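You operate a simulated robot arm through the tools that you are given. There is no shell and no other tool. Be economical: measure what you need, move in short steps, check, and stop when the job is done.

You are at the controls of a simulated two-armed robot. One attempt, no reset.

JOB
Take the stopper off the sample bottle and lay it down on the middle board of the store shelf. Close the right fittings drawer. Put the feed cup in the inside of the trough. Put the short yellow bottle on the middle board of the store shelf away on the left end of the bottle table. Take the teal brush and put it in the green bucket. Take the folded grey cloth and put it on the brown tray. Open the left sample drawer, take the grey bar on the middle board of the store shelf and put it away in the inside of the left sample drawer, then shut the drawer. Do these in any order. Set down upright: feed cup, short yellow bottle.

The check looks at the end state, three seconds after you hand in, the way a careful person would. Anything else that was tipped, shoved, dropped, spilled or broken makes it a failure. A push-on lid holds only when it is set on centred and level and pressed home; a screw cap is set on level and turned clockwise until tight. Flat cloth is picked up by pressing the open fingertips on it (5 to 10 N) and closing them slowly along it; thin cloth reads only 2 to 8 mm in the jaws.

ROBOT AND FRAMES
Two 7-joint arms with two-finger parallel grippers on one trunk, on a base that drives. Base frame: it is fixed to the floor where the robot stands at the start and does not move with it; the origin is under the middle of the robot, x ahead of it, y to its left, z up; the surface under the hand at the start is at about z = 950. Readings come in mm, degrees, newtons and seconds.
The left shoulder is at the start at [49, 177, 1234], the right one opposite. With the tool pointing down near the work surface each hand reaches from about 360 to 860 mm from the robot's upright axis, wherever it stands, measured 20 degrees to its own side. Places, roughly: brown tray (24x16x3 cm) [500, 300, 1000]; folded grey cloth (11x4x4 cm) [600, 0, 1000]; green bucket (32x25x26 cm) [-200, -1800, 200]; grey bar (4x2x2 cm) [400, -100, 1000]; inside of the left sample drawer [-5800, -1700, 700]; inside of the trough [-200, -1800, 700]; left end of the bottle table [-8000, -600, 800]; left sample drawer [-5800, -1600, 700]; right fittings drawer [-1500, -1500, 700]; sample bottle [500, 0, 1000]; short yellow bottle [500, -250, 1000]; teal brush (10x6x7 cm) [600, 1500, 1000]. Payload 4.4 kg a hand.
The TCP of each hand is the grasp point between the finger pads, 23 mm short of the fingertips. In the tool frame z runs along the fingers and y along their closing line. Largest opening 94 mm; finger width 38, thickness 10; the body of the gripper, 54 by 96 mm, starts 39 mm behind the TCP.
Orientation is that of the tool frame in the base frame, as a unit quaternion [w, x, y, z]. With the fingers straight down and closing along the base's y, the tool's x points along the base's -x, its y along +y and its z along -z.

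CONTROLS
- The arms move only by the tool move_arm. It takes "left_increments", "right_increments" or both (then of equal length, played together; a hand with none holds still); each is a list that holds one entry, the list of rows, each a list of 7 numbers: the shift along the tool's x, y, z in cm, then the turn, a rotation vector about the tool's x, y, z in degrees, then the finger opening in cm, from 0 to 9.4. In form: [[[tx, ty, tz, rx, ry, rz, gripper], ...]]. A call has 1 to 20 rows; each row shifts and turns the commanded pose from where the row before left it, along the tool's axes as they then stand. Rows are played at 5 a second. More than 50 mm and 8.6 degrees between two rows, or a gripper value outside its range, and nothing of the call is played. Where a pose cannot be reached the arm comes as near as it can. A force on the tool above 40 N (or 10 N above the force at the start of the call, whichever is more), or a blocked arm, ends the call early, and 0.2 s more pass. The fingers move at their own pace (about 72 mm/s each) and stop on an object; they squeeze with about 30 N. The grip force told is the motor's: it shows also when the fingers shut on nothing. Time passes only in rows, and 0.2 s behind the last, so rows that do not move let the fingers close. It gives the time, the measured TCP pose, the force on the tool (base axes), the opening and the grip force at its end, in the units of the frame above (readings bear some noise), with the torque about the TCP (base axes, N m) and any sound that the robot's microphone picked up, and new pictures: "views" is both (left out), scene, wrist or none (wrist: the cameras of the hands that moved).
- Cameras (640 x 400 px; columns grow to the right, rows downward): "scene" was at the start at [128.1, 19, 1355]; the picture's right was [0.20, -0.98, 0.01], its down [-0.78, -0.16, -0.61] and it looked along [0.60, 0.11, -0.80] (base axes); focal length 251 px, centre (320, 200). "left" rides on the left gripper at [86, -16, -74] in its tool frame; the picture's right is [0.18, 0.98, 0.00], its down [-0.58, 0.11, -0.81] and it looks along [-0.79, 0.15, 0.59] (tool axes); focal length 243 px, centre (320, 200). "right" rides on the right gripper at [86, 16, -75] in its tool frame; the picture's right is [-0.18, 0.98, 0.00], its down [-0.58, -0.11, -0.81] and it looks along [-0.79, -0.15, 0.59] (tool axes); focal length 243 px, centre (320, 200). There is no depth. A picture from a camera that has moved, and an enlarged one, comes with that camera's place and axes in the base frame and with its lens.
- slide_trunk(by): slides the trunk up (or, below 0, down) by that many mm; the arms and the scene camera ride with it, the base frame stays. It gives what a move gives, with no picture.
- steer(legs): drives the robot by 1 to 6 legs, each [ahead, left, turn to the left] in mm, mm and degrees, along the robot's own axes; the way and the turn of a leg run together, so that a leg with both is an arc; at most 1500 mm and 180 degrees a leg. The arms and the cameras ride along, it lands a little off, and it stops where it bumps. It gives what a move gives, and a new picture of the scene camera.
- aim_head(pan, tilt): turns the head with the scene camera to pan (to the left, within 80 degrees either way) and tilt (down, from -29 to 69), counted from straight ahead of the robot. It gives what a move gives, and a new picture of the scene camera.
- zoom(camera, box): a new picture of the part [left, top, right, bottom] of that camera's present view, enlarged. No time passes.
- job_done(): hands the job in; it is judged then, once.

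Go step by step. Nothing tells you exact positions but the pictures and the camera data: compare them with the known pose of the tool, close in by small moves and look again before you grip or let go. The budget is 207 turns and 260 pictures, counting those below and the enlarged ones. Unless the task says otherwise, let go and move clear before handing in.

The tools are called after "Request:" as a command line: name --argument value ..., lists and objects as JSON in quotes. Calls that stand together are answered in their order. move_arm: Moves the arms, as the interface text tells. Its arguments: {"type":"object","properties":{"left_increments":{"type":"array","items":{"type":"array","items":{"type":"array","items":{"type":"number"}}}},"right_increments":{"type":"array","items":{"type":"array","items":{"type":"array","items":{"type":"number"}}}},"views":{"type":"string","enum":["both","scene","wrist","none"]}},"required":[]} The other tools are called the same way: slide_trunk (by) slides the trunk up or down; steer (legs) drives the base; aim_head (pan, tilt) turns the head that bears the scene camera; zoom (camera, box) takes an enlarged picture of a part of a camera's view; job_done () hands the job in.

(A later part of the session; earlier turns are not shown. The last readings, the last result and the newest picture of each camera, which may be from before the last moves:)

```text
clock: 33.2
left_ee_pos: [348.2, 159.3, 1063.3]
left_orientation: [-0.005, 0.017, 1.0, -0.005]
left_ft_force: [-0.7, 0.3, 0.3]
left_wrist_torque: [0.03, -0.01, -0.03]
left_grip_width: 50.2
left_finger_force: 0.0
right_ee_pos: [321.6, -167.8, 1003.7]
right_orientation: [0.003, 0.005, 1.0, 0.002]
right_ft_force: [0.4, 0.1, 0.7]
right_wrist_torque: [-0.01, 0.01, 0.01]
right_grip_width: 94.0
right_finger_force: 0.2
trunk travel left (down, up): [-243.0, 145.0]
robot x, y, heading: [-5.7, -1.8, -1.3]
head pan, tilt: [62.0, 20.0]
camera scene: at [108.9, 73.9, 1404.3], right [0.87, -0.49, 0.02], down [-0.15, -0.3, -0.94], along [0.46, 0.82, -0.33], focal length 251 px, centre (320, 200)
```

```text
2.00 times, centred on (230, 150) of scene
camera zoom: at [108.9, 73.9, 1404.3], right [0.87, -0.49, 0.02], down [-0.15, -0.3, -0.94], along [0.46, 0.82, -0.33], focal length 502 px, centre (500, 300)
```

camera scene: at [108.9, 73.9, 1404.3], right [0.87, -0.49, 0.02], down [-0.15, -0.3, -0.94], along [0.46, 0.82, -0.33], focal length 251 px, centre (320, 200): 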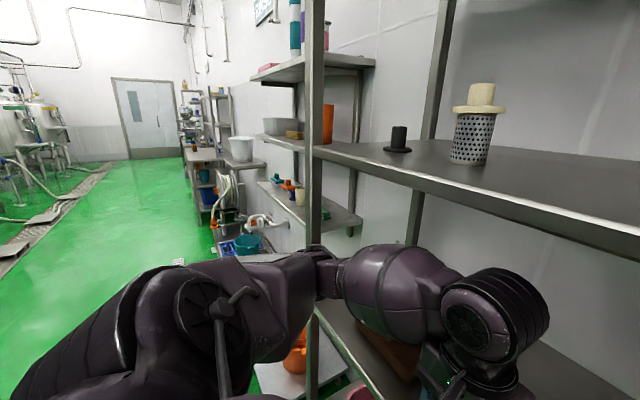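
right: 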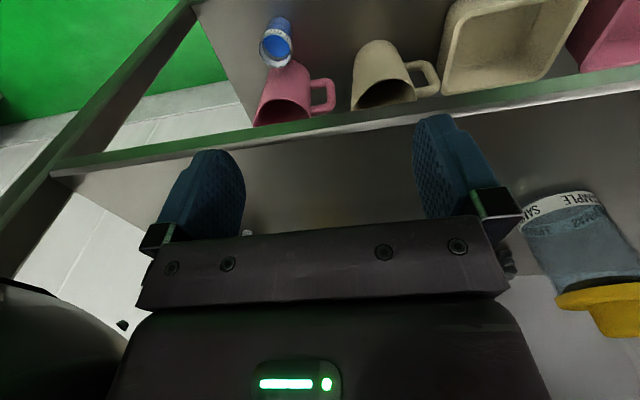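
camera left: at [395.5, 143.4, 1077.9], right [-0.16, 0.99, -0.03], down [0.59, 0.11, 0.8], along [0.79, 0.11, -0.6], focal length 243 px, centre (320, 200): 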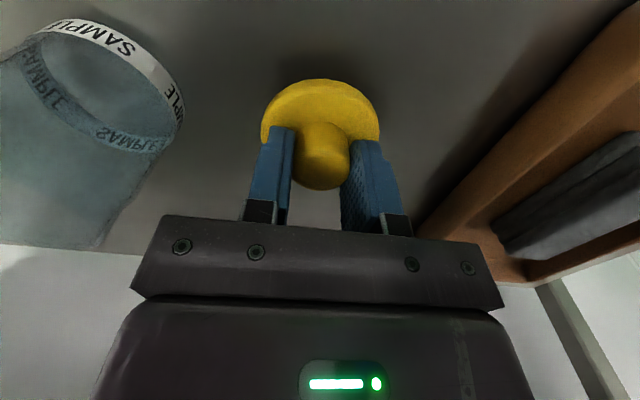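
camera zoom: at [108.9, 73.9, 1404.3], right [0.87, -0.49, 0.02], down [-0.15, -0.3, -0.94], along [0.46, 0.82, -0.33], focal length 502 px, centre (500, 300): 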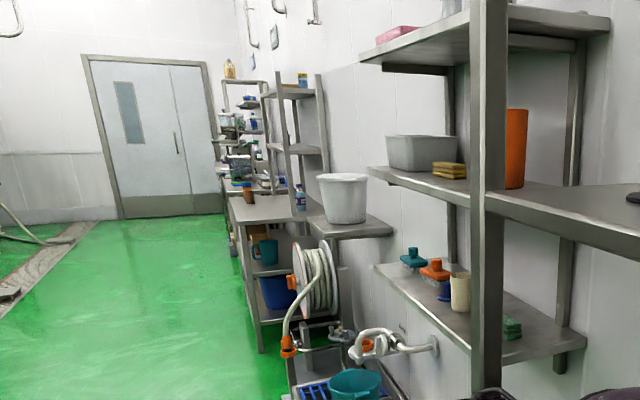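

Teal brush stands on the next shelf's board to the left. Back away a bit, drive left, and look.

Request:
steer --legs '[[-200, 0, 0], [0, 1350, 0]]'

Request:
aim_head --pan 5 --tilt 35

```text
clock: 46.1
left_ee_pos: [181.0, 1479.5, 1057.1]
left_orientation: [-0.014, 0.012, 1.0, -0.007]
left_ft_force: [-0.1, 0.2, -0.1]
left_wrist_torque: [-0.03, -0.04, -0.01]
left_grip_width: 50.0
left_finger_force: 0.1
right_ee_pos: [159.8, 1153.2, 999.2]
right_orientation: [-0.001, -0.001, 1.0, 0.001]
right_ft_force: [0.0, 0.7, 0.3]
right_wrist_torque: [0.04, -0.01, 0.02]
right_grip_width: 94.2
right_finger_force: 0.0
trunk travel left (down, up): [-243.0, 145.0]
robot x, y, heading: [-186.8, 1311.0, -0.7]
head pan, tilt: [62.0, 20.0]
camera scene: at [-51.5, 1391.5, 1401.7], right [0.88, -0.48, 0.0], down [-0.16, -0.3, -0.94], along [0.45, 0.82, -0.34], focal length 251 px, centre (320, 200)
```

scene: 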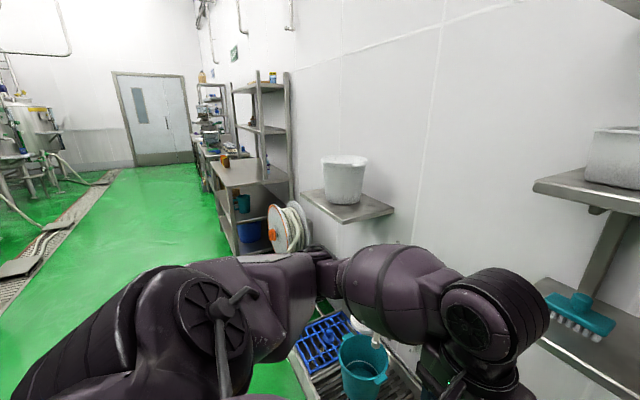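

```text
clock: 47.4
left_ee_pos: [180.8, 1478.7, 1056.8]
left_orientation: [-0.015, 0.014, 1.0, -0.007]
left_ft_force: [-0.3, 0.3, 0.0]
left_wrist_torque: [0.02, 0.0, 0.02]
left_grip_width: 50.2
left_finger_force: 0.1
right_ee_pos: [160.7, 1152.1, 999.3]
right_orientation: [-0.001, -0.001, 1.0, 0.001]
right_ft_force: [0.7, -0.1, 0.7]
right_wrist_torque: [0.0, -0.01, 0.0]
right_grip_width: 94.0
right_finger_force: 0.0
trunk travel left (down, up): [-243.0, 145.0]
robot x, y, heading: [-188.6, 1310.5, -0.8]
head pan, tilt: [5.0, 35.0]
camera scene: at [-8.3, 1316.4, 1377.8], right [0.08, -1.0, 0.0], down [-0.57, -0.04, -0.82], along [0.82, 0.06, -0.57], focal length 251 px, centre (320, 200)
```

scene: 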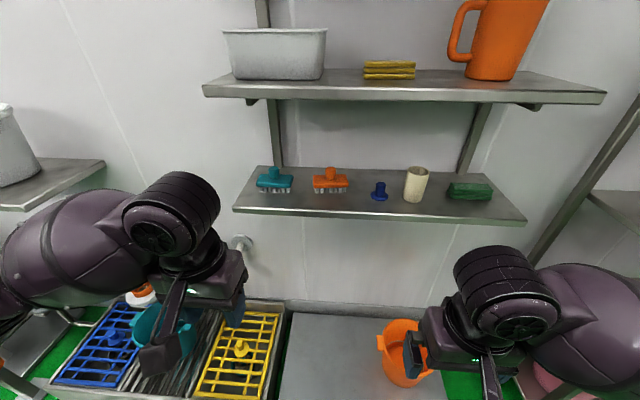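

Request:
zoom --camera "scene" --box '[230, 150, 530, 230]'

```text
2.13 times, centred on (380, 190) of scene
camera zoom: at [-8.3, 1316.4, 1377.8], right [0.08, -1.0, 0.0], down [-0.57, -0.04, -0.82], along [0.82, 0.06, -0.57], focal length 535 px, centre (192, 221)
```

zoom: 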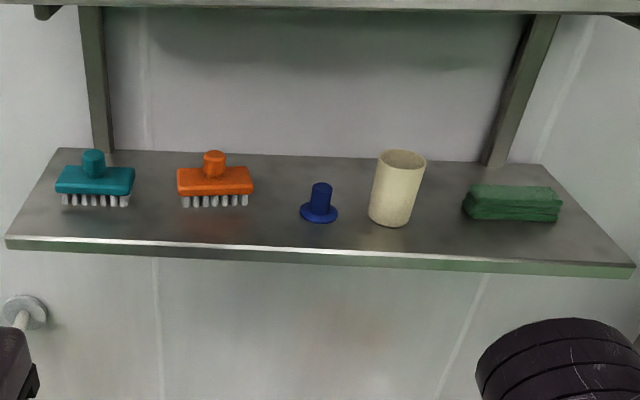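

The cream cup on this wall shelf may be the feed cup; I'll check with the wrist cameras. The gap above is low, so I'll tilt both hands 45° forward.

Request:
move_arm --left_increments '[[[-4, 0, 0, 0, 0, 0, 9], [-4, 0, 0, 0, 0, 0, 9], [-4, 0, -1, 0, 0, 0, 9], [-3, 0, -2, 0, 0, 0, 9], [0, 0, 0, 0, -7.5, 0, 9], [0, 0, 0, 0, -7.5, 0, 9], [0, 0, 0, 0, -7.5, 0, 9], [0, 0, 0, 0, -7.5, 0, 9], [0, 0, 0, 0, -7.5, 0, 9], [0, 0, 0, 0, -7.5, 0, 9]]]' --right_increments '[[[-4, 0, -2, 0, 0, 0, 9.4], [-4, 0, -2, 0, 0, 0, 9.4], [-4, 0, -2, 0, 0, 0, 9.4], [-4, 0, -2, 0, 0, 0, 9.4], [0, 0, 0, 0, -7.5, 0, 9.4], [0, 0, 0, 0, -7.5, 0, 9.4], [0, 0, 0, 0, -7.5, 0, 9.4], [0, 0, 0, 0, -7.5, 0, 9.4], [0, 0, 0, 0, -7.5, 0, 9.4], [0, 0, 0, 0, -7.5, 0, 9.4]]]'

```text
clock: 49.6
left_ee_pos: [332.1, 1475.9, 1082.0]
left_orientation: [0.369, 0.009, 0.929, -0.011]
left_ft_force: [-0.7, -0.2, 0.2]
left_wrist_torque: [-0.01, -0.03, 0.02]
left_grip_width: 90.1
left_finger_force: 0.1
right_ee_pos: [319.4, 1152.0, 1079.6]
right_orientation: [0.384, 0.0, 0.924, 0.002]
right_ft_force: [-0.3, -1.1, 1.4]
right_wrist_torque: [0.01, 0.0, -0.03]
right_grip_width: 94.0
right_finger_force: 0.1
trunk travel left (down, up): [-243.0, 145.0]
robot x, y, heading: [-186.7, 1310.6, -0.4]
head pan, tilt: [5.0, 35.0]
camera scene: at [-8.5, 1316.3, 1377.8], right [0.08, -1.0, 0.0], down [-0.57, -0.04, -0.82], along [0.82, 0.06, -0.57], focal length 251 px, centre (320, 200)
camera right: at [205.1, 1167.2, 1071.7], right [0.13, 0.98, 0.13], down [-0.16, -0.11, 0.98], along [0.98, -0.15, 0.14], focal length 243 px, centre (320, 200)
camera left: at [216.5, 1462.3, 1077.7], right [-0.11, 0.98, -0.14], down [-0.13, 0.13, 0.98], along [0.99, 0.13, 0.11], focal length 243 px, centre (320, 200)
```

scene: 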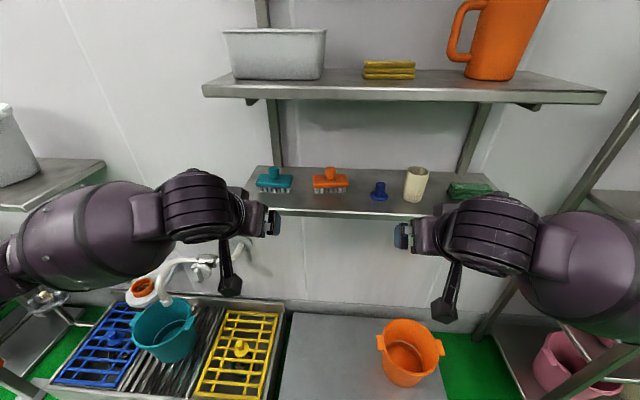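
right: 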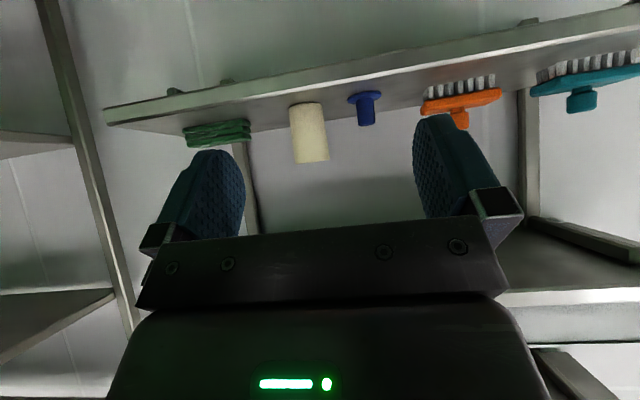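
left: 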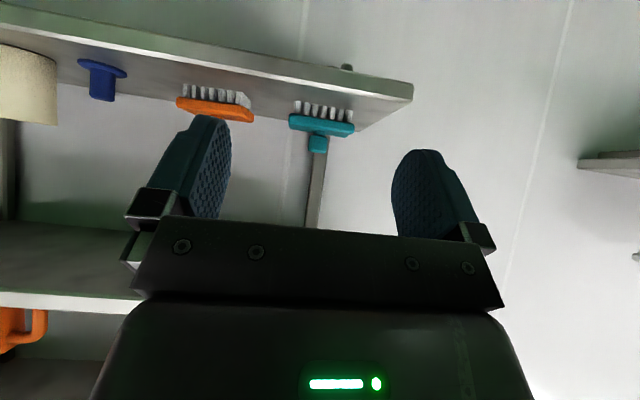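

Triangulated: brush knob top ≈ [626, 1501, 1041]; cream cup ≈ [602, 1100], z 970–1065; board z≈970, upper board ≈1260. Check the cup for a label.

Request:
zoom --camera "right" --box '[270, 80, 390, 180]'

Request:
zoom --camera "scene" --box '[340, 150, 500, 220]'

Request:
aim_head --pan -40 --tilt 45

```text
4.00 times, centred on (330, 130) of right
camera zoom: at [205.1, 1167.2, 1071.7], right [0.13, 0.98, 0.13], down [-0.16, -0.11, 0.98], along [0.98, -0.15, 0.14], focal length 970 px, centre (280, 480)
```

zoom: 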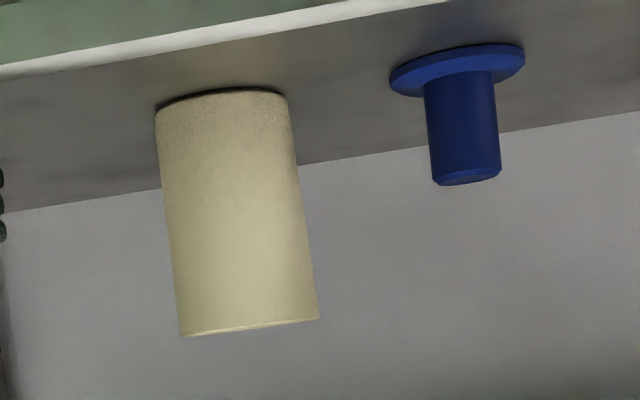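

```text
4.00 times, centred on (420, 185) of scene
camera zoom: at [-8.5, 1316.3, 1377.8], right [0.08, -1.0, 0.0], down [-0.57, -0.04, -0.82], along [0.82, 0.06, -0.57], focal length 1003 px, centre (-80, 260)
```

zoom: 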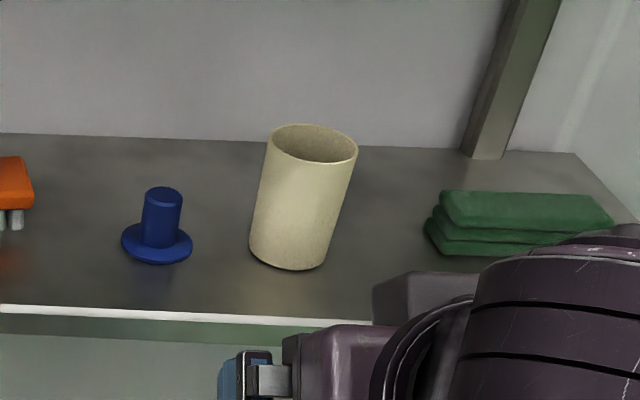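

```text
clock: 50.7
left_ee_pos: [332.9, 1475.3, 1082.1]
left_orientation: [0.369, 0.009, 0.929, -0.011]
left_ft_force: [0.4, -0.2, 0.2]
left_wrist_torque: [0.02, 0.0, -0.01]
left_grip_width: 90.0
left_finger_force: 0.0
right_ee_pos: [320.0, 1152.5, 1080.2]
right_orientation: [0.382, 0.0, 0.924, 0.001]
right_ft_force: [1.1, 0.4, 0.1]
right_wrist_torque: [-0.01, 0.02, 0.01]
right_grip_width: 94.1
right_finger_force: 0.1
trunk travel left (down, up): [-243.0, 145.0]
robot x, y, heading: [-188.3, 1311.1, -0.7]
head pan, tilt: [-40.0, 45.0]
camera scene: at [-34.3, 1256.7, 1363.0], right [-0.65, -0.76, 0.0], down [-0.54, 0.46, -0.71], along [0.54, -0.46, -0.71], focal length 251 px, centre (320, 200)
```

scene: 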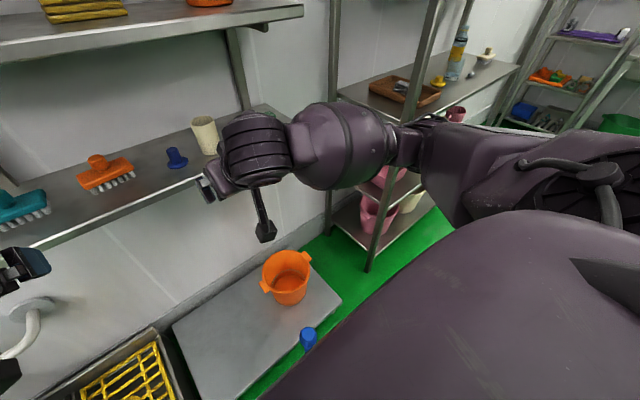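

There's a small blue object near the platform edge and another blue cup on the lower store shelf; take a closer look before deciding.

Request:
zoom --camera "scene" --box '[250, 230, 370, 370]'

Request:
zoom --camera "scene" --box '[320, 80, 520, 260]'

```text
2.86 times, centred on (310, 300) of scene
camera zoom: at [-34.3, 1256.7, 1363.0], right [-0.65, -0.76, 0.0], down [-0.54, 0.46, -0.71], along [0.54, -0.46, -0.71], focal length 717 px, centre (349, -86)
```

zoom: 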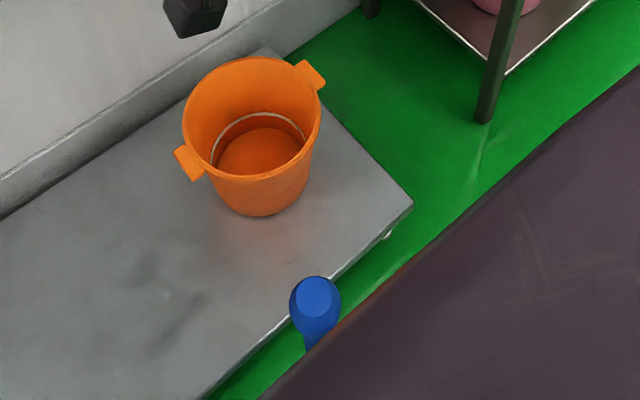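

```text
2.22 times, centred on (420, 170) of scene
camera zoom: at [-34.3, 1256.7, 1363.0], right [-0.65, -0.76, 0.0], down [-0.54, 0.46, -0.71], along [0.54, -0.46, -0.71], focal length 557 px, centre (98, 267)
```

zoom: 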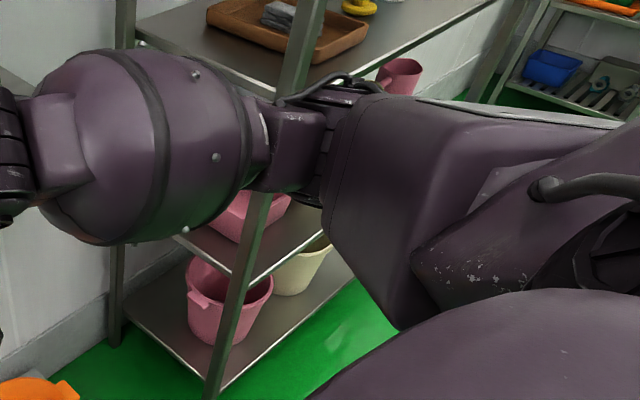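

The blue thing may be close to my base, so look straight down before driving forward.

Request:
aim_head --pan -30 --tilt 69

```text
clock: 51.6
left_ee_pos: [332.4, 1475.8, 1082.5]
left_orientation: [0.369, 0.009, 0.929, -0.011]
left_ft_force: [0.4, 0.2, 0.2]
left_wrist_torque: [0.0, -0.03, 0.01]
left_grip_width: 90.1
left_finger_force: 0.0
right_ee_pos: [319.4, 1152.7, 1080.2]
right_orientation: [0.382, 0.001, 0.924, 0.001]
right_ft_force: [0.0, 0.3, -0.1]
right_wrist_torque: [-0.01, -0.01, 0.02]
right_grip_width: 93.9
right_finger_force: 0.1
trunk travel left (down, up): [-243.0, 145.0]
robot x, y, heading: [-185.0, 1312.7, -0.5]
head pan, tilt: [-30.0, 68.8]
camera scene: at [-47.9, 1281.1, 1334.2], right [-0.51, -0.86, 0.0], down [-0.8, 0.47, -0.36], along [0.31, -0.19, -0.93], focal length 251 px, centre (320, 200)
```

scene: 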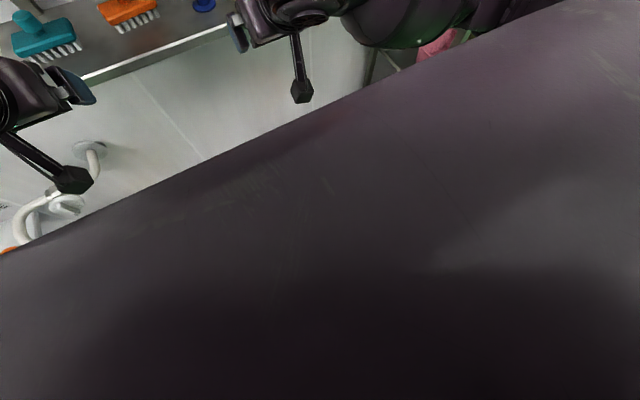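

Objects are within reach from here, so no need to drive forward. Move both hands part-way: left toward the brush knob, right toward the cup.

Request:
move_arm --left_increments '[[[-2.54, 0.5, 3.14, 0, 0, 0, 7], [-2.54, 0.5, 3.14, 0, 0, 0, 7], [-2.54, 0.5, 3.14, 0, 0, 0, 7], [-2.54, 0.5, 3.14, 0, 0, 0, 7], [-2.54, 0.5, 3.14, 0, 0, 0, 7], [0, 0, 0, 0, 0, 0, 7]]]' --right_increments '[[[-2.2, -1.04, 3.46, 0, 0, 0, 7.6], [-2.2, -1.04, 3.46, 0, 0, 0, 7.6], [-2.2, -1.04, 3.46, 0, 0, 0, 7.6], [-2.2, -1.04, 3.46, 0, 0, 0, 7.6], [-2.2, -1.04, 3.46, 0, 0, 0, 7.6], [0, 0, 0, 0, 0, 0, 7.6]]]' --views "wrist"

Request:
aim_head --pan 0 --tilt 35

```text
clock: 53.0
left_ee_pos: [533.9, 1494.8, 1054.3]
left_orientation: [0.369, 0.009, 0.929, -0.011]
left_ft_force: [-0.2, -0.6, -0.2]
left_wrist_torque: [0.0, -0.04, 0.0]
left_grip_width: 70.2
left_finger_force: 0.0
right_ee_pos: [520.2, 1099.7, 1039.1]
right_orientation: [0.382, 0.0, 0.924, 0.001]
right_ft_force: [-0.1, 0.3, -0.7]
right_wrist_torque: [0.01, 0.02, 0.03]
right_grip_width: 76.0
right_finger_force: 0.0
trunk travel left (down, up): [-243.0, 145.0]
robot x, y, heading: [-189.9, 1315.3, -0.8]
head pan, tilt: [-30.0, 68.8]
camera right: at [406.7, 1114.2, 1030.7], right [0.13, 0.98, 0.13], down [-0.16, -0.11, 0.98], along [0.98, -0.15, 0.14], focal length 243 px, centre (320, 200)
camera left: at [417.7, 1482.2, 1050.1], right [-0.11, 0.98, -0.14], down [-0.13, 0.13, 0.98], along [0.99, 0.12, 0.11], focal length 243 px, centre (320, 200)
```

right: 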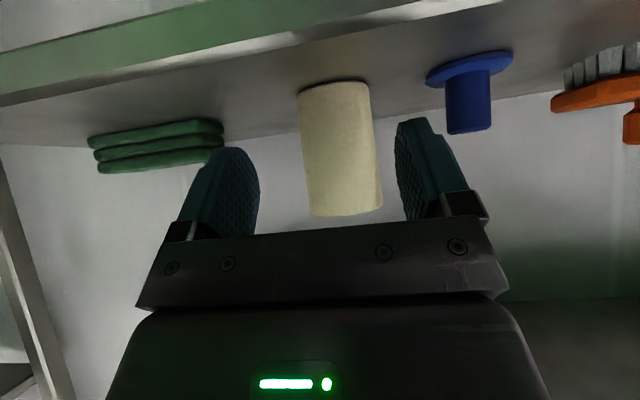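
left: 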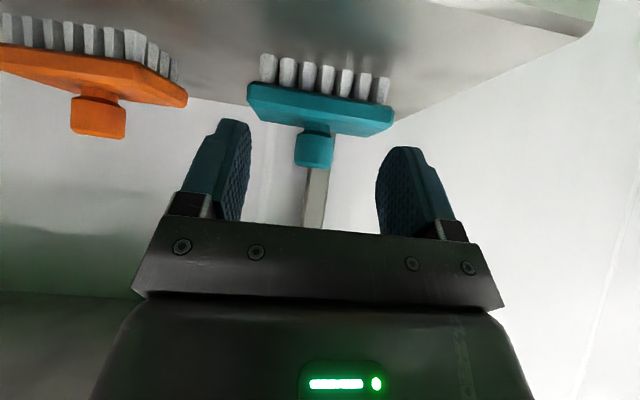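

```text
clock: 54.0
left_ee_pos: [533.8, 1495.7, 1053.1]
left_orientation: [0.37, 0.009, 0.929, -0.011]
left_ft_force: [0.2, -0.5, 0.6]
left_wrist_torque: [0.01, 0.02, 0.02]
left_grip_width: 70.2
left_finger_force: 0.1
right_ee_pos: [520.3, 1098.4, 1038.9]
right_orientation: [0.382, 0.001, 0.924, 0.001]
right_ft_force: [0.8, -0.1, -0.5]
right_wrist_torque: [0.0, -0.03, -0.02]
right_grip_width: 75.9
right_finger_force: 0.0
trunk travel left (down, up): [-243.0, 145.0]
robot x, y, heading: [-189.6, 1313.7, -0.5]
head pan, tilt: [0.0, 35.0]
camera scene: at [-8.0, 1308.6, 1377.7], right [-0.01, -1.0, 0.0], down [-0.57, 0.01, -0.82], along [0.82, -0.01, -0.57], focal length 251 px, centre (320, 200)
```

scene: 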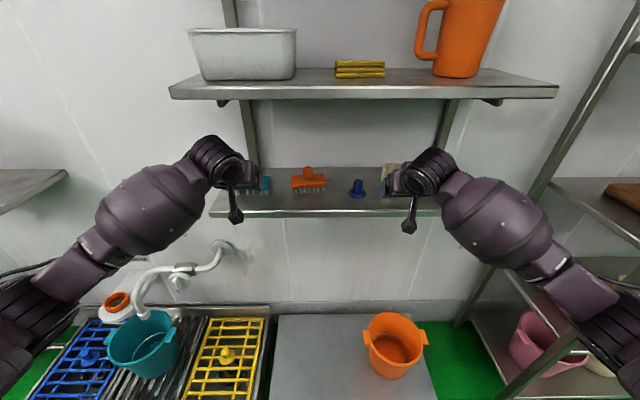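

Both align well: knob y≈1495, cup y≈1105. Advance both to grasp positions.

Request:
move_arm --left_increments '[[[-2.04, 0, 2.11, 0, 0, 0, 7], [-2.04, 0, 2.11, 0, 0, 0, 7], [-2.04, 0, 2.11, 0, 0, 0, 7], [0, 0, 0, 0, 0, 0, 7]]]' --right_increments '[[[-1.84, 0.2, 1.93, 0, 0, 0, 7.6], [-1.84, 0.2, 1.93, 0, 0, 0, 7.6], [-1.84, 0.2, 1.93, 0, 0, 0, 7.6], [0, 0, 0, 0, 0, 0, 7.6]]]' --views "wrist"

```text
clock: 55.0
left_ee_pos: [620.2, 1492.6, 1052.8]
left_orientation: [0.369, 0.009, 0.929, -0.011]
left_ft_force: [0.2, -0.6, 0.6]
left_wrist_torque: [-0.03, -0.01, 0.02]
left_grip_width: 69.8
left_finger_force: 0.0
right_ee_pos: [599.8, 1106.9, 1032.8]
right_orientation: [0.382, 0.0, 0.924, 0.001]
right_ft_force: [-0.4, -1.1, 2.2]
right_wrist_torque: [-0.03, 0.03, 0.03]
right_grip_width: 75.9
right_finger_force: 0.1
trunk travel left (down, up): [-243.0, 145.0]
robot x, y, heading: [-187.8, 1312.4, -0.5]
head pan, tilt: [0.0, 35.0]
camera right: at [484.8, 1121.8, 1023.7], right [0.13, 0.98, 0.13], down [-0.16, -0.11, 0.98], along [0.98, -0.15, 0.14], focal length 243 px, centre (320, 200)
camera left: at [505.0, 1479.4, 1048.3], right [-0.11, 0.98, -0.14], down [-0.13, 0.13, 0.98], along [0.99, 0.12, 0.11], focal length 243 px, centre (320, 200)
```

right: 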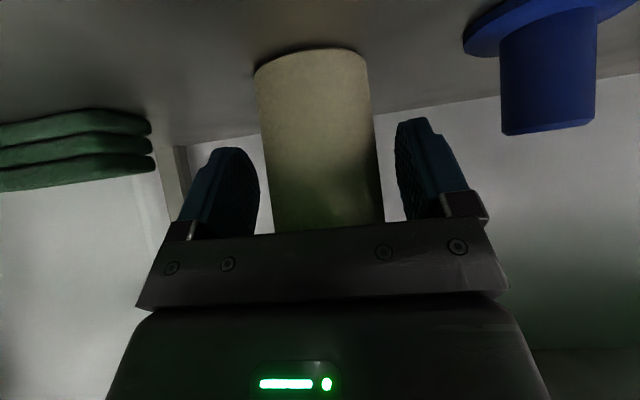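
left: 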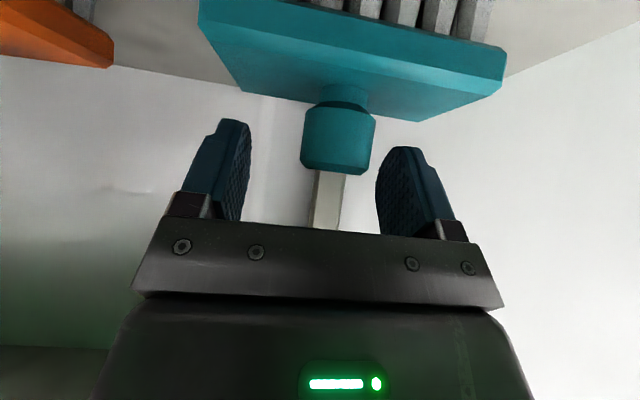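

Cup is centred between the right fingers; shift left hand +8 mm and 5 mm lower, then close both.

Request:
move_arm --left_increments '[[[0.34, 0.8, 0.36, 0, 0, 0, 7], [0, 0, 0, 0, 0, 0, 5], [0, 0, 0, 0, 0, 0, 3.5], [0, 0, 0, 0, 0, 0, 2], [0, 0, 0, 0, 0, 0, 2], [0, 0, 0, 0, 0, 0, 2]]]' --right_increments '[[[0, 0, 0, 0, 0, 0, 7], [0, 0, 0, 0, 0, 0, 6.2], [0, 0, 0, 0, 0, 0, 5.5], [0, 0, 0, 0, 0, 0, 5], [0, 0, 0, 0, 0, 0, 4.5], [0, 0, 0, 0, 0, 0, 4.5]]]' --views "wrist"

```text
clock: 56.4
left_ee_pos: [621.0, 1501.2, 1045.4]
left_orientation: [0.369, 0.009, 0.929, -0.012]
left_ft_force: [-0.2, 1.5, 1.8]
left_wrist_torque: [0.13, 0.02, 0.0]
left_grip_width: 29.1
left_finger_force: 30.2
right_ee_pos: [598.0, 1107.3, 1031.6]
right_orientation: [0.382, 0.0, 0.924, 0.001]
right_ft_force: [-0.7, 0.1, -0.3]
right_wrist_torque: [0.01, 0.0, -0.02]
right_grip_width: 53.5
right_finger_force: 30.1
trunk travel left (down, up): [-243.0, 145.0]
robot x, y, heading: [-192.3, 1312.2, -0.6]
head pan, tilt: [0.0, 35.0]
camera right: at [484.8, 1122.0, 1024.0], right [0.13, 0.98, 0.13], down [-0.16, -0.11, 0.98], along [0.98, -0.15, 0.14], focal length 243 px, centre (320, 200)
camera left: at [504.9, 1487.8, 1041.6], right [-0.11, 0.98, -0.14], down [-0.13, 0.13, 0.98], along [0.99, 0.13, 0.11], focal length 243 px, centre (320, 200)
```

right: 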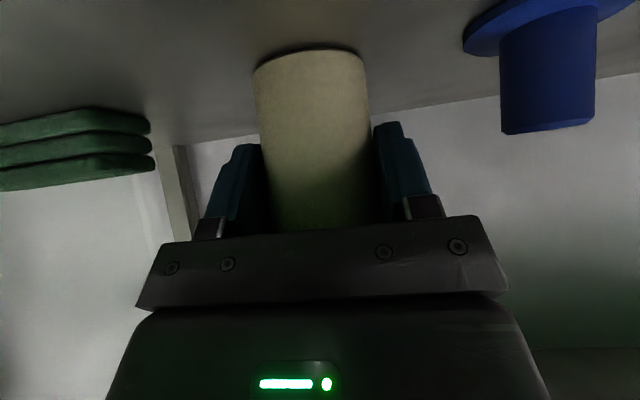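
left: 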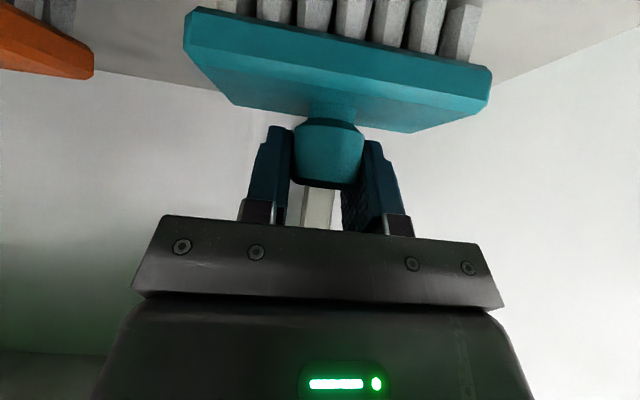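

Both held. Lift 3 cm and pull straight back out.

Request:
move_arm --left_increments '[[[-1.03, 0, -1.09, 0, 0, 0, 2], [-1.03, 0, -1.09, 0, 0, 0, 2], [2.91, 0, -2.74, 0, 0, 0, 2], [2.91, 0, -2.74, 0, 0, 0, 2], [2.91, 0, -2.74, 0, 0, 0, 2], [2.91, 0, -2.74, 0, 0, 0, 2], [2.91, 0, -2.74, 0, 0, 0, 2], [2.91, 0, -2.74, 0, 0, 0, 2]]]' --right_increments '[[[-1.06, 0, -1.06, 0, 0, 0, 4.5], [-1.06, 0, -1.06, 0, 0, 0, 4.5], [2.83, 0, -2.83, 0, 0, 0, 4.5], [2.83, 0, -2.83, 0, 0, 0, 4.5], [2.83, 0, -2.83, 0, 0, 0, 4.5], [2.83, 0, -2.83, 0, 0, 0, 4.5], [2.83, 0, -2.83, 0, 0, 0, 4.5], [2.83, 0, -2.83, 0, 0, 0, 4.5]]]'

```text
clock: 58.2
left_ee_pos: [378.4, 1504.5, 1076.0]
left_orientation: [0.369, 0.009, 0.929, -0.012]
left_ft_force: [-0.1, 0.9, -0.1]
left_wrist_torque: [0.01, -0.05, 0.0]
left_grip_width: 29.3
left_finger_force: 30.1
right_ee_pos: [356.1, 1108.1, 1063.4]
right_orientation: [0.382, 0.001, 0.924, 0.001]
right_ft_force: [-0.2, 0.3, 0.1]
right_wrist_torque: [0.0, 0.03, 0.03]
right_grip_width: 53.6
right_finger_force: 29.5
trunk travel left (down, up): [-243.0, 145.0]
robot x, y, heading: [-189.2, 1312.3, -0.6]
head pan, tilt: [0.0, 35.0]
camera scene: at [-9.3, 1308.7, 1378.1], right [-0.01, -1.0, 0.0], down [-0.57, 0.01, -0.82], along [0.82, -0.01, -0.57], focal length 251 px, centre (320, 200)
camera right: at [242.0, 1123.8, 1054.8], right [0.13, 0.98, 0.13], down [-0.16, -0.11, 0.98], along [0.98, -0.15, 0.14], focal length 243 px, centre (320, 200)
camera left: at [262.7, 1490.3, 1071.0], right [-0.11, 0.98, -0.14], down [-0.13, 0.13, 0.98], along [0.99, 0.13, 0.11], focal length 243 px, centre (320, 200)
```

scene: 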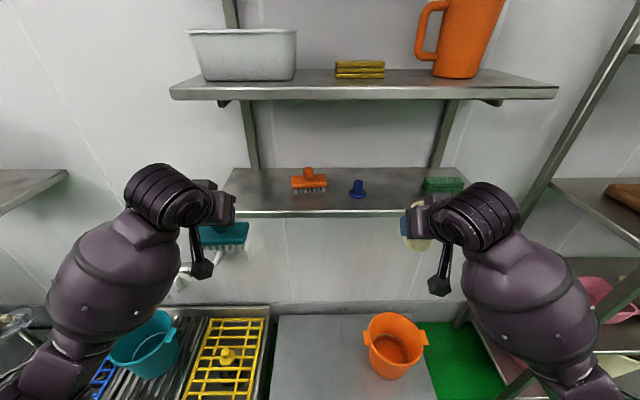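
right: 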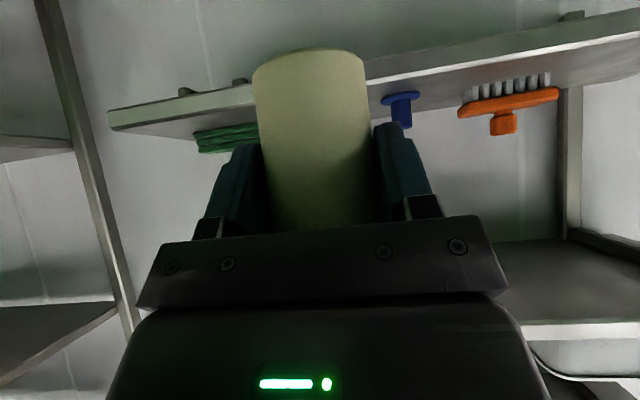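
left: 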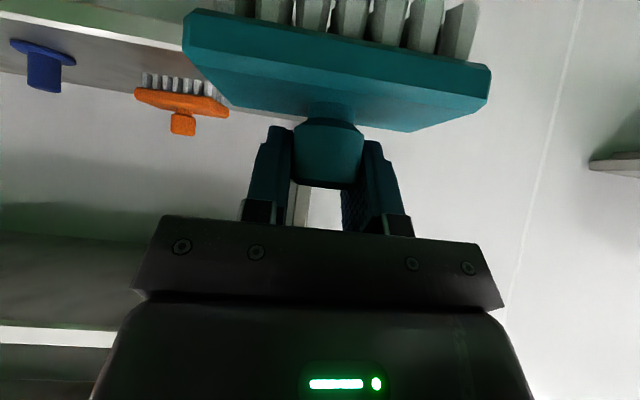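

Now drive to the bench: back off, strafe right, then turn right 90°.

Request:
steer --legs '[[-260, 0, 0], [0, -1200, 0], [0, -650, 0], [0, 0, -90]]'

```text
clock: 79.7
left_ee_pos: [-245.7, -1062.1, 1075.2]
left_orientation: [0.253, 0.662, 0.652, -0.268]
left_ft_force: [-0.3, -1.2, -1.1]
left_wrist_torque: [-0.01, 0.0, 0.0]
left_grip_width: 29.0
left_finger_force: 30.2
right_ee_pos: [-641.4, -1041.6, 1062.7]
right_orientation: [0.272, 0.652, 0.654, -0.269]
right_ft_force: [0.5, -0.1, 0.0]
right_wrist_torque: [0.04, 0.02, 0.01]
right_grip_width: 53.5
right_finger_force: 30.0
trunk travel left (down, up): [-243.0, 145.0]
robot x, y, heading: [-440.3, -490.5, -90.2]
head pan, tilt: [0.0, 35.0]
camera scene: at [-444.3, -679.3, 1377.8], right [-1.0, 0.01, 0.0], down [0.0, 0.57, -0.82], along [-0.01, -0.82, -0.57], focal length 251 px, centre (320, 200)
```

scene: 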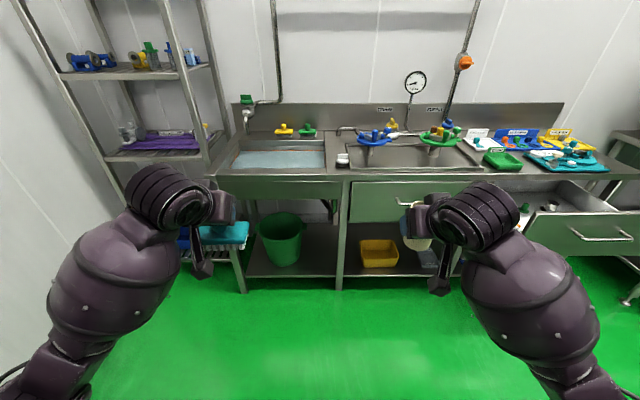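

The whole bench is visible: trough on the left with the green bucket below, open drawer on the right. Zoom.

Request:
zoom --camera "scene" --box '[200, 90, 360, 290]'

Request:
zoom --camera "scene" --box '[340, 100, 640, 290]'

```text
2.00 times, centred on (280, 190) of scene
camera zoom: at [-444.3, -679.3, 1377.8], right [-1.0, 0.01, 0.0], down [0.0, 0.57, -0.82], along [-0.01, -0.82, -0.57], focal length 502 px, centre (400, 220)
```

zoom: 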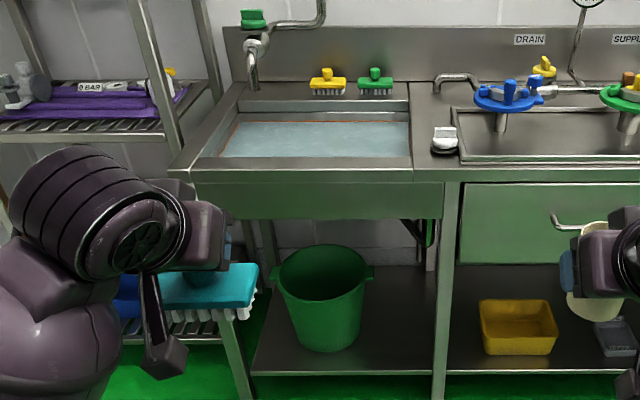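

```text
2.11 times, centred on (490, 195) of scene
camera zoom: at [-444.3, -679.3, 1377.8], right [-1.0, 0.01, 0.0], down [0.0, 0.57, -0.82], along [-0.01, -0.82, -0.57], focal length 528 px, centre (-38, 210)
```

zoom: 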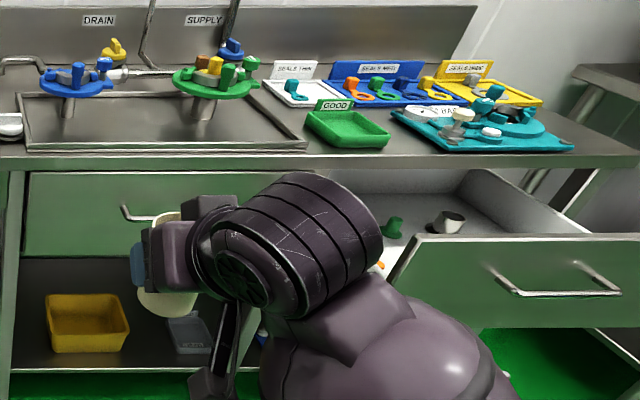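

Bench top ≈842 with front edge y≈−1660, trough x −41…−483, y −1700…−2050, bucket centre ≈[−224, −1850]. Approach and take a better look.

Request:
steer --legs '[[600, 170, 0]]'

Request:
aim_head --pan 0 --tilt 48

```text
clock: 83.2
left_ee_pos: [-65.9, -1659.7, 1073.9]
left_orientation: [0.255, 0.659, 0.655, -0.267]
left_ft_force: [-0.1, 0.6, 0.0]
left_wrist_torque: [-0.02, -0.01, 0.01]
left_grip_width: 28.8
left_finger_force: 29.8
right_ee_pos: [-460.1, -1644.5, 1061.8]
right_orientation: [0.273, 0.649, 0.658, -0.268]
right_ft_force: [0.9, 0.5, -0.5]
right_wrist_torque: [-0.02, 0.0, -0.03]
right_grip_width: 53.4
right_finger_force: 30.3
trunk travel left (down, up): [-243.0, 145.0]
robot x, y, heading: [-264.5, -1095.5, -89.6]
head pan, tilt: [0.0, 35.0]
camera scene: at [-268.0, -1279.3, 1377.7], right [-1.0, 0.0, 0.0], down [0.0, 0.57, -0.82], along [0.0, -0.82, -0.57], focal length 251 px, centre (320, 200)
```

scene: 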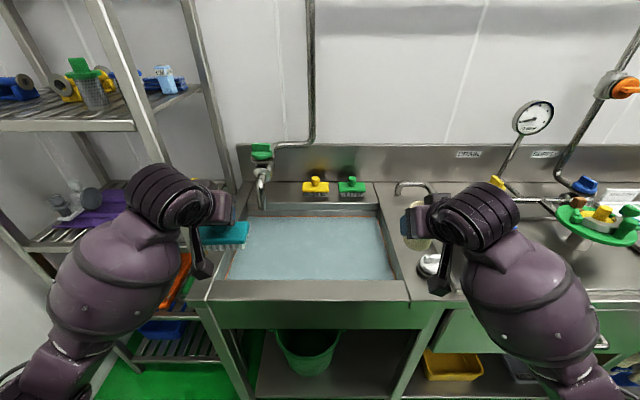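

```text
clock: 84.0
left_ee_pos: [-65.1, -1659.9, 1075.8]
left_orientation: [0.254, 0.659, 0.655, -0.267]
left_ft_force: [0.2, 0.2, -0.9]
left_wrist_torque: [0.0, 0.01, 0.01]
left_grip_width: 28.8
left_finger_force: 29.9
right_ee_pos: [-461.5, -1643.2, 1062.3]
right_orientation: [0.273, 0.649, 0.658, -0.267]
right_ft_force: [1.0, 0.0, -0.7]
right_wrist_torque: [0.02, -0.02, -0.01]
right_grip_width: 53.6
right_finger_force: 30.4
trunk travel left (down, up): [-243.0, 145.0]
robot x, y, heading: [-266.9, -1096.1, -89.6]
head pan, tilt: [0.0, 48.0]
camera scene: at [-268.2, -1269.6, 1358.8], right [-1.0, 0.0, 0.0], down [0.0, 0.74, -0.67], along [0.0, -0.67, -0.74], focal length 251 px, centre (320, 200)
```

scene: 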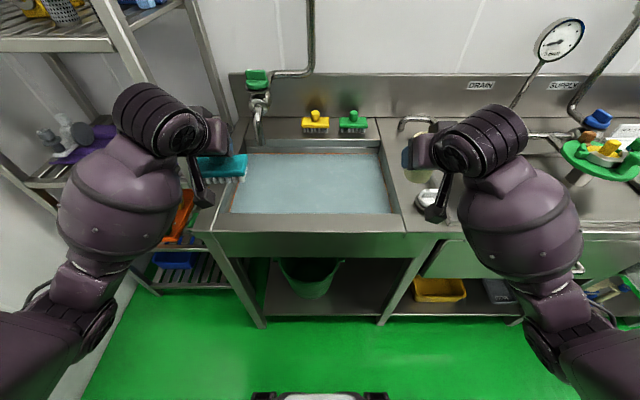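

Bench top ≈847, water surface ≈805 in the trough. Drive 130 mm closer, then move the cup over the trough.

Request:
steer --legs '[[130, 0, 0]]'

```text
clock: 85.3
left_ee_pos: [-67.1, -1793.6, 1074.7]
left_orientation: [0.254, 0.659, 0.655, -0.267]
left_ft_force: [0.4, -0.3, -1.1]
left_wrist_torque: [0.0, 0.02, 0.02]
left_grip_width: 28.9
left_finger_force: 29.7
right_ee_pos: [-460.2, -1776.2, 1062.4]
right_orientation: [0.272, 0.649, 0.658, -0.267]
right_ft_force: [0.0, -0.5, 0.5]
right_wrist_torque: [0.0, 0.0, -0.01]
right_grip_width: 53.8
right_finger_force: 29.7
trunk travel left (down, up): [-243.0, 145.0]
robot x, y, heading: [-265.0, -1226.9, -90.1]
head pan, tilt: [0.0, 48.0]
camera scene: at [-267.8, -1403.3, 1358.6], right [-1.0, 0.0, 0.0], down [0.0, 0.74, -0.67], along [0.0, -0.67, -0.74], focal length 251 px, centre (320, 200)
```

scene: 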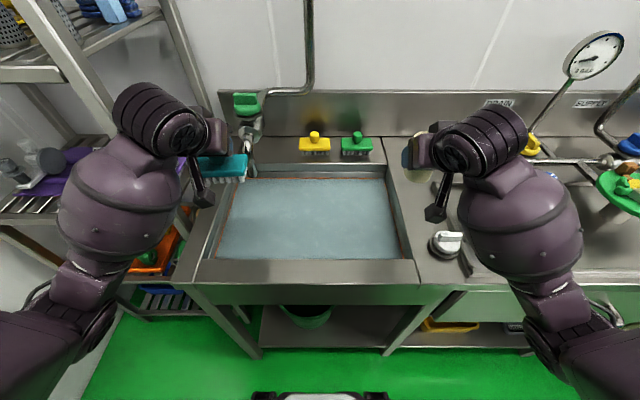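

Move the cup over the trough and lower to just above the water.

Request:
move_arm --right_increments '[[[-1.3, 3.75, 1.3, 0, 0, 0, 4.5], [-1.3, 3.75, 1.3, 0, 0, 0, 4.5], [-1.3, 3.75, 1.3, 0, 0, 0, 4.5], [-1.3, 3.75, 1.3, 0, 0, 0, 4.5], [2.7, 0, 2.7, 0, 0, 0, 4.5], [2.7, 0, 2.7, 0, 0, 0, 4.5], [2.7, 0, 2.7, 0, 0, 0, 4.5], [2.7, 0, 2.7, 0, 0, 0, 4.5], [0, 0, 0, 0, 0, 0, 4.5]]]'

```text
clock: 87.3
left_ee_pos: [-66.6, -1792.6, 1075.0]
left_orientation: [0.255, 0.659, 0.655, -0.267]
left_ft_force: [0.5, -0.1, -1.7]
left_wrist_torque: [0.0, -0.01, -0.03]
left_grip_width: 29.0
left_finger_force: 30.2
right_ee_pos: [-309.0, -1846.4, 904.1]
right_orientation: [0.272, 0.649, 0.658, -0.267]
right_ft_force: [-0.1, 0.7, 0.2]
right_wrist_torque: [-0.04, -0.02, 0.01]
right_grip_width: 53.8
right_finger_force: 30.5
trunk travel left (down, up): [-243.0, 145.0]
robot x, y, heading: [-266.0, -1224.4, -89.6]
head pan, tilt: [0.0, 48.0]
camera scene: at [-267.9, -1402.0, 1358.9], right [-1.0, 0.0, 0.0], down [0.0, 0.74, -0.67], along [0.0, -0.67, -0.74], focal length 251 px, centre (320, 200)
camera right: at [-294.3, -1732.7, 895.9], right [0.98, -0.12, 0.13], down [-0.11, 0.16, 0.98], along [-0.13, -0.98, 0.14], focal length 243 px, centre (320, 200)
```

scene: 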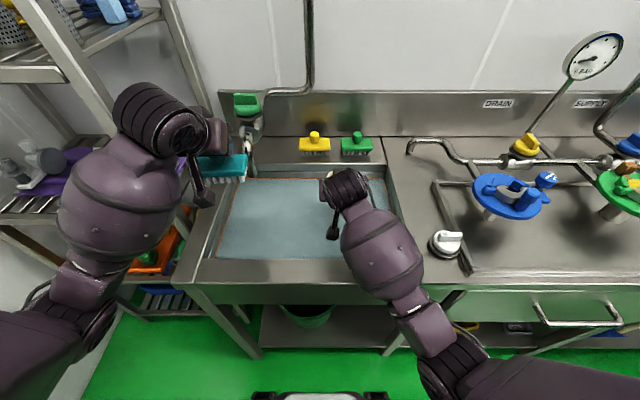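
right: 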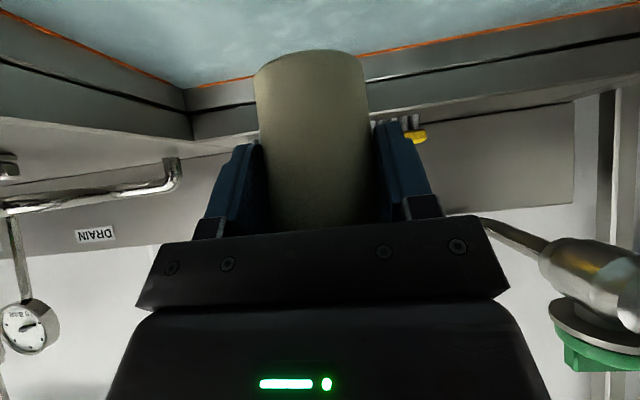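

Lower carefully in 1 cm steps, watching force.

Request:
move_arm --right_increments '[[[0.71, 0, 0.71, 0, 0, 0, 4.5], [0.71, 0, 0.71, 0, 0, 0, 4.5], [0.71, 0, 0.71, 0, 0, 0, 4.5], [0.71, 0, 0.71, 0, 0, 0, 4.5], [0.35, 0, 0.35, 0, 0, 0, 4.5], [0.35, 0, 0.35, 0, 0, 0, 4.5]]]' --views "wrist"

```text
clock: 88.7
left_ee_pos: [-65.7, -1792.5, 1074.5]
left_orientation: [0.255, 0.659, 0.656, -0.267]
left_ft_force: [0.0, -0.1, -0.9]
left_wrist_torque: [-0.02, -0.01, 0.03]
left_grip_width: 28.9
left_finger_force: 30.3
right_ee_pos: [-309.2, -1846.9, 859.1]
right_orientation: [0.273, 0.649, 0.658, -0.267]
right_ft_force: [-0.1, 0.8, 0.9]
right_wrist_torque: [-0.04, 0.02, 0.02]
right_grip_width: 53.4
right_finger_force: 30.1
trunk travel left (down, up): [-243.0, 145.0]
robot x, y, heading: [-265.1, -1225.0, -89.9]
head pan, tilt: [0.0, 48.0]
camera right: at [-295.5, -1733.7, 850.3], right [0.98, -0.12, 0.13], down [-0.11, 0.16, 0.98], along [-0.13, -0.98, 0.14], focal length 243 px, centre (320, 200)
```

right: 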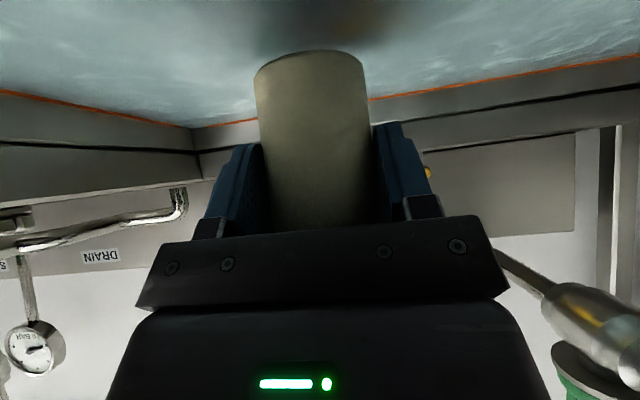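

No contact yet. Continue.

Request:
move_arm --right_increments '[[[0.35, 0, 0.35, 0, 0, 0, 4.5], [0.35, 0, 0.35, 0, 0, 0, 4.5], [0.35, 0, 0.35, 0, 0, 0, 4.5], [0.35, 0, 0.35, 0, 0, 0, 4.5], [0.35, 0, 0.35, 0, 0, 0, 4.5], [0.35, 0, 0.35, 0, 0, 0, 4.5]]]'

```text
clock: 90.1
left_ee_pos: [-68.3, -1789.2, 1080.2]
left_orientation: [0.257, 0.659, 0.654, -0.269]
left_ft_force: [0.2, -0.5, -2.0]
left_wrist_torque: [-0.03, -0.04, 0.0]
left_grip_width: 28.7
left_finger_force: 30.3
right_ee_pos: [-310.3, -1848.3, 843.7]
right_orientation: [0.281, 0.646, 0.654, -0.274]
right_ft_force: [-0.4, -1.0, 0.8]
right_wrist_torque: [-0.02, 0.02, -0.01]
right_grip_width: 53.8
right_finger_force: 29.8
trunk travel left (down, up): [-243.0, 145.0]
robot x, y, heading: [-267.8, -1225.4, -90.1]
head pan, tilt: [0.0, 48.0]
camera scene: at [-269.5, -1397.3, 1361.0], right [-1.0, 0.0, 0.0], down [0.0, 0.74, -0.67], along [0.0, -0.67, -0.74], focal length 251 px, centre (320, 200)
camera right: at [-296.2, -1735.7, 832.6], right [0.98, -0.11, 0.14], down [-0.12, 0.18, 0.98], along [-0.14, -0.98, 0.16], focal length 243 px, centre (320, 200)
```

scene: 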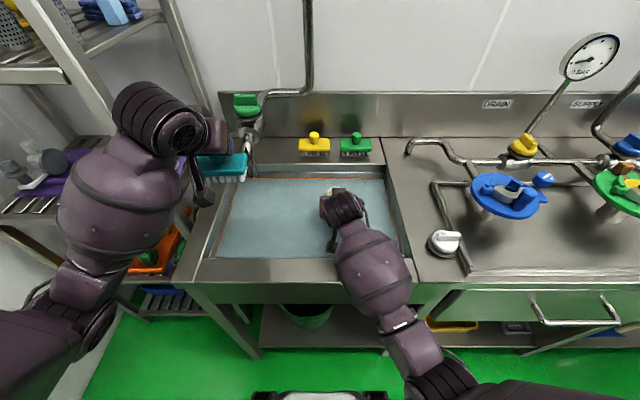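
right: 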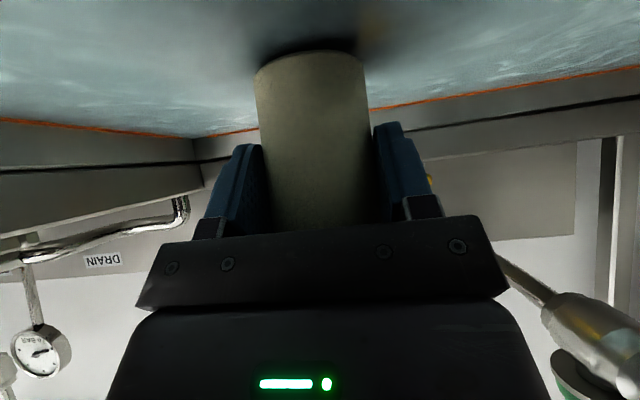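

The forearm is pressing the bench edge (body rocked). Raise the trunk so the forearm comes in steeper.

Request:
slide_trunk --by 140

Request:
move_arm --right_increments '[[[2.5, 0, 2.5, 0, 0, 0, 4.5], [2.5, 0, 2.5, 0, 0, 0, 4.5], [2.0, 0, 2.0, 0, 0, 0, 4.5], [1.0, 0, 1.0, 0, 0, 0, 4.5], [0, 0, 0, 0, 0, 0, 4.5]]]'

```text
clock: 91.7
left_ee_pos: [-66.0, -1792.5, 1214.6]
left_orientation: [0.255, 0.659, 0.655, -0.267]
left_ft_force: [0.5, -0.1, -1.3]
left_wrist_torque: [0.0, 0.01, -0.02]
left_grip_width: 28.9
left_finger_force: 30.0
right_ee_pos: [-332.9, -1850.5, 962.8]
right_orientation: [0.258, 0.648, 0.659, -0.282]
right_ft_force: [-0.7, -0.5, -0.5]
right_wrist_torque: [-0.02, -0.01, -0.02]
right_grip_width: 53.5
right_finger_force: 30.1
trunk travel left (down, up): [-383.0, 5.0]
robot x, y, heading: [-268.2, -1226.1, -90.0]
head pan, tilt: [0.0, 48.0]
```

```text
clock: 93.1
left_ee_pos: [-66.2, -1791.9, 1215.1]
left_orientation: [0.255, 0.659, 0.656, -0.267]
left_ft_force: [0.3, -0.3, -1.3]
left_wrist_torque: [0.01, 0.01, 0.02]
left_grip_width: 28.5
left_finger_force: 29.9
right_ee_pos: [-347.5, -1847.1, 842.5]
right_orientation: [0.249, 0.649, 0.66, -0.285]
right_ft_force: [-0.6, 0.2, -1.3]
right_wrist_torque: [0.0, -0.03, -0.02]
right_grip_width: 53.6
right_finger_force: 30.0
trunk travel left (down, up): [-383.0, 5.0]
robot x, y, heading: [-267.3, -1227.6, -89.9]
head pan, tilt: [0.0, 48.0]
stopped in row 5 (right hand): the arm was blocked; the commanded pose is now the measured one
camera scene: at [-268.1, -1365.2, 1502.4], right [-1.0, 0.0, 0.0], down [0.0, 0.74, -0.67], along [0.0, -0.67, -0.74], focal length 251 px, centre (320, 200)
camera right: at [-331.2, -1734.7, 834.4], right [0.99, -0.14, 0.08], down [-0.06, 0.15, 0.99], along [-0.14, -0.98, 0.14], focal length 243 px, centre (320, 200)
```

scene: 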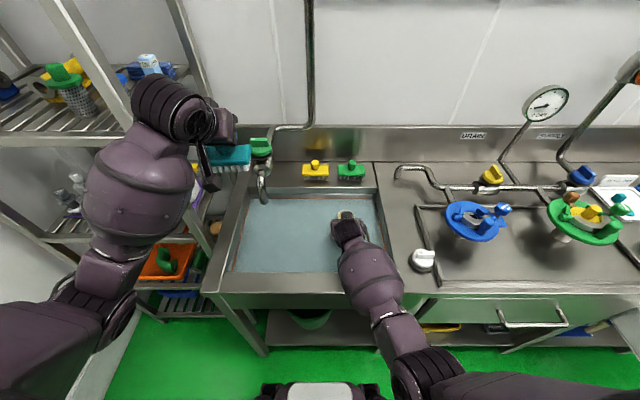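
right: 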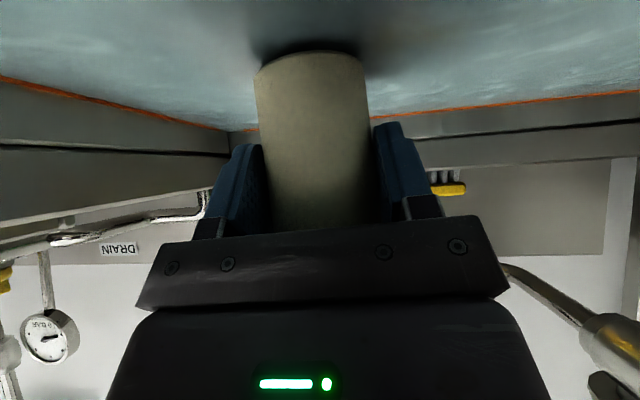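

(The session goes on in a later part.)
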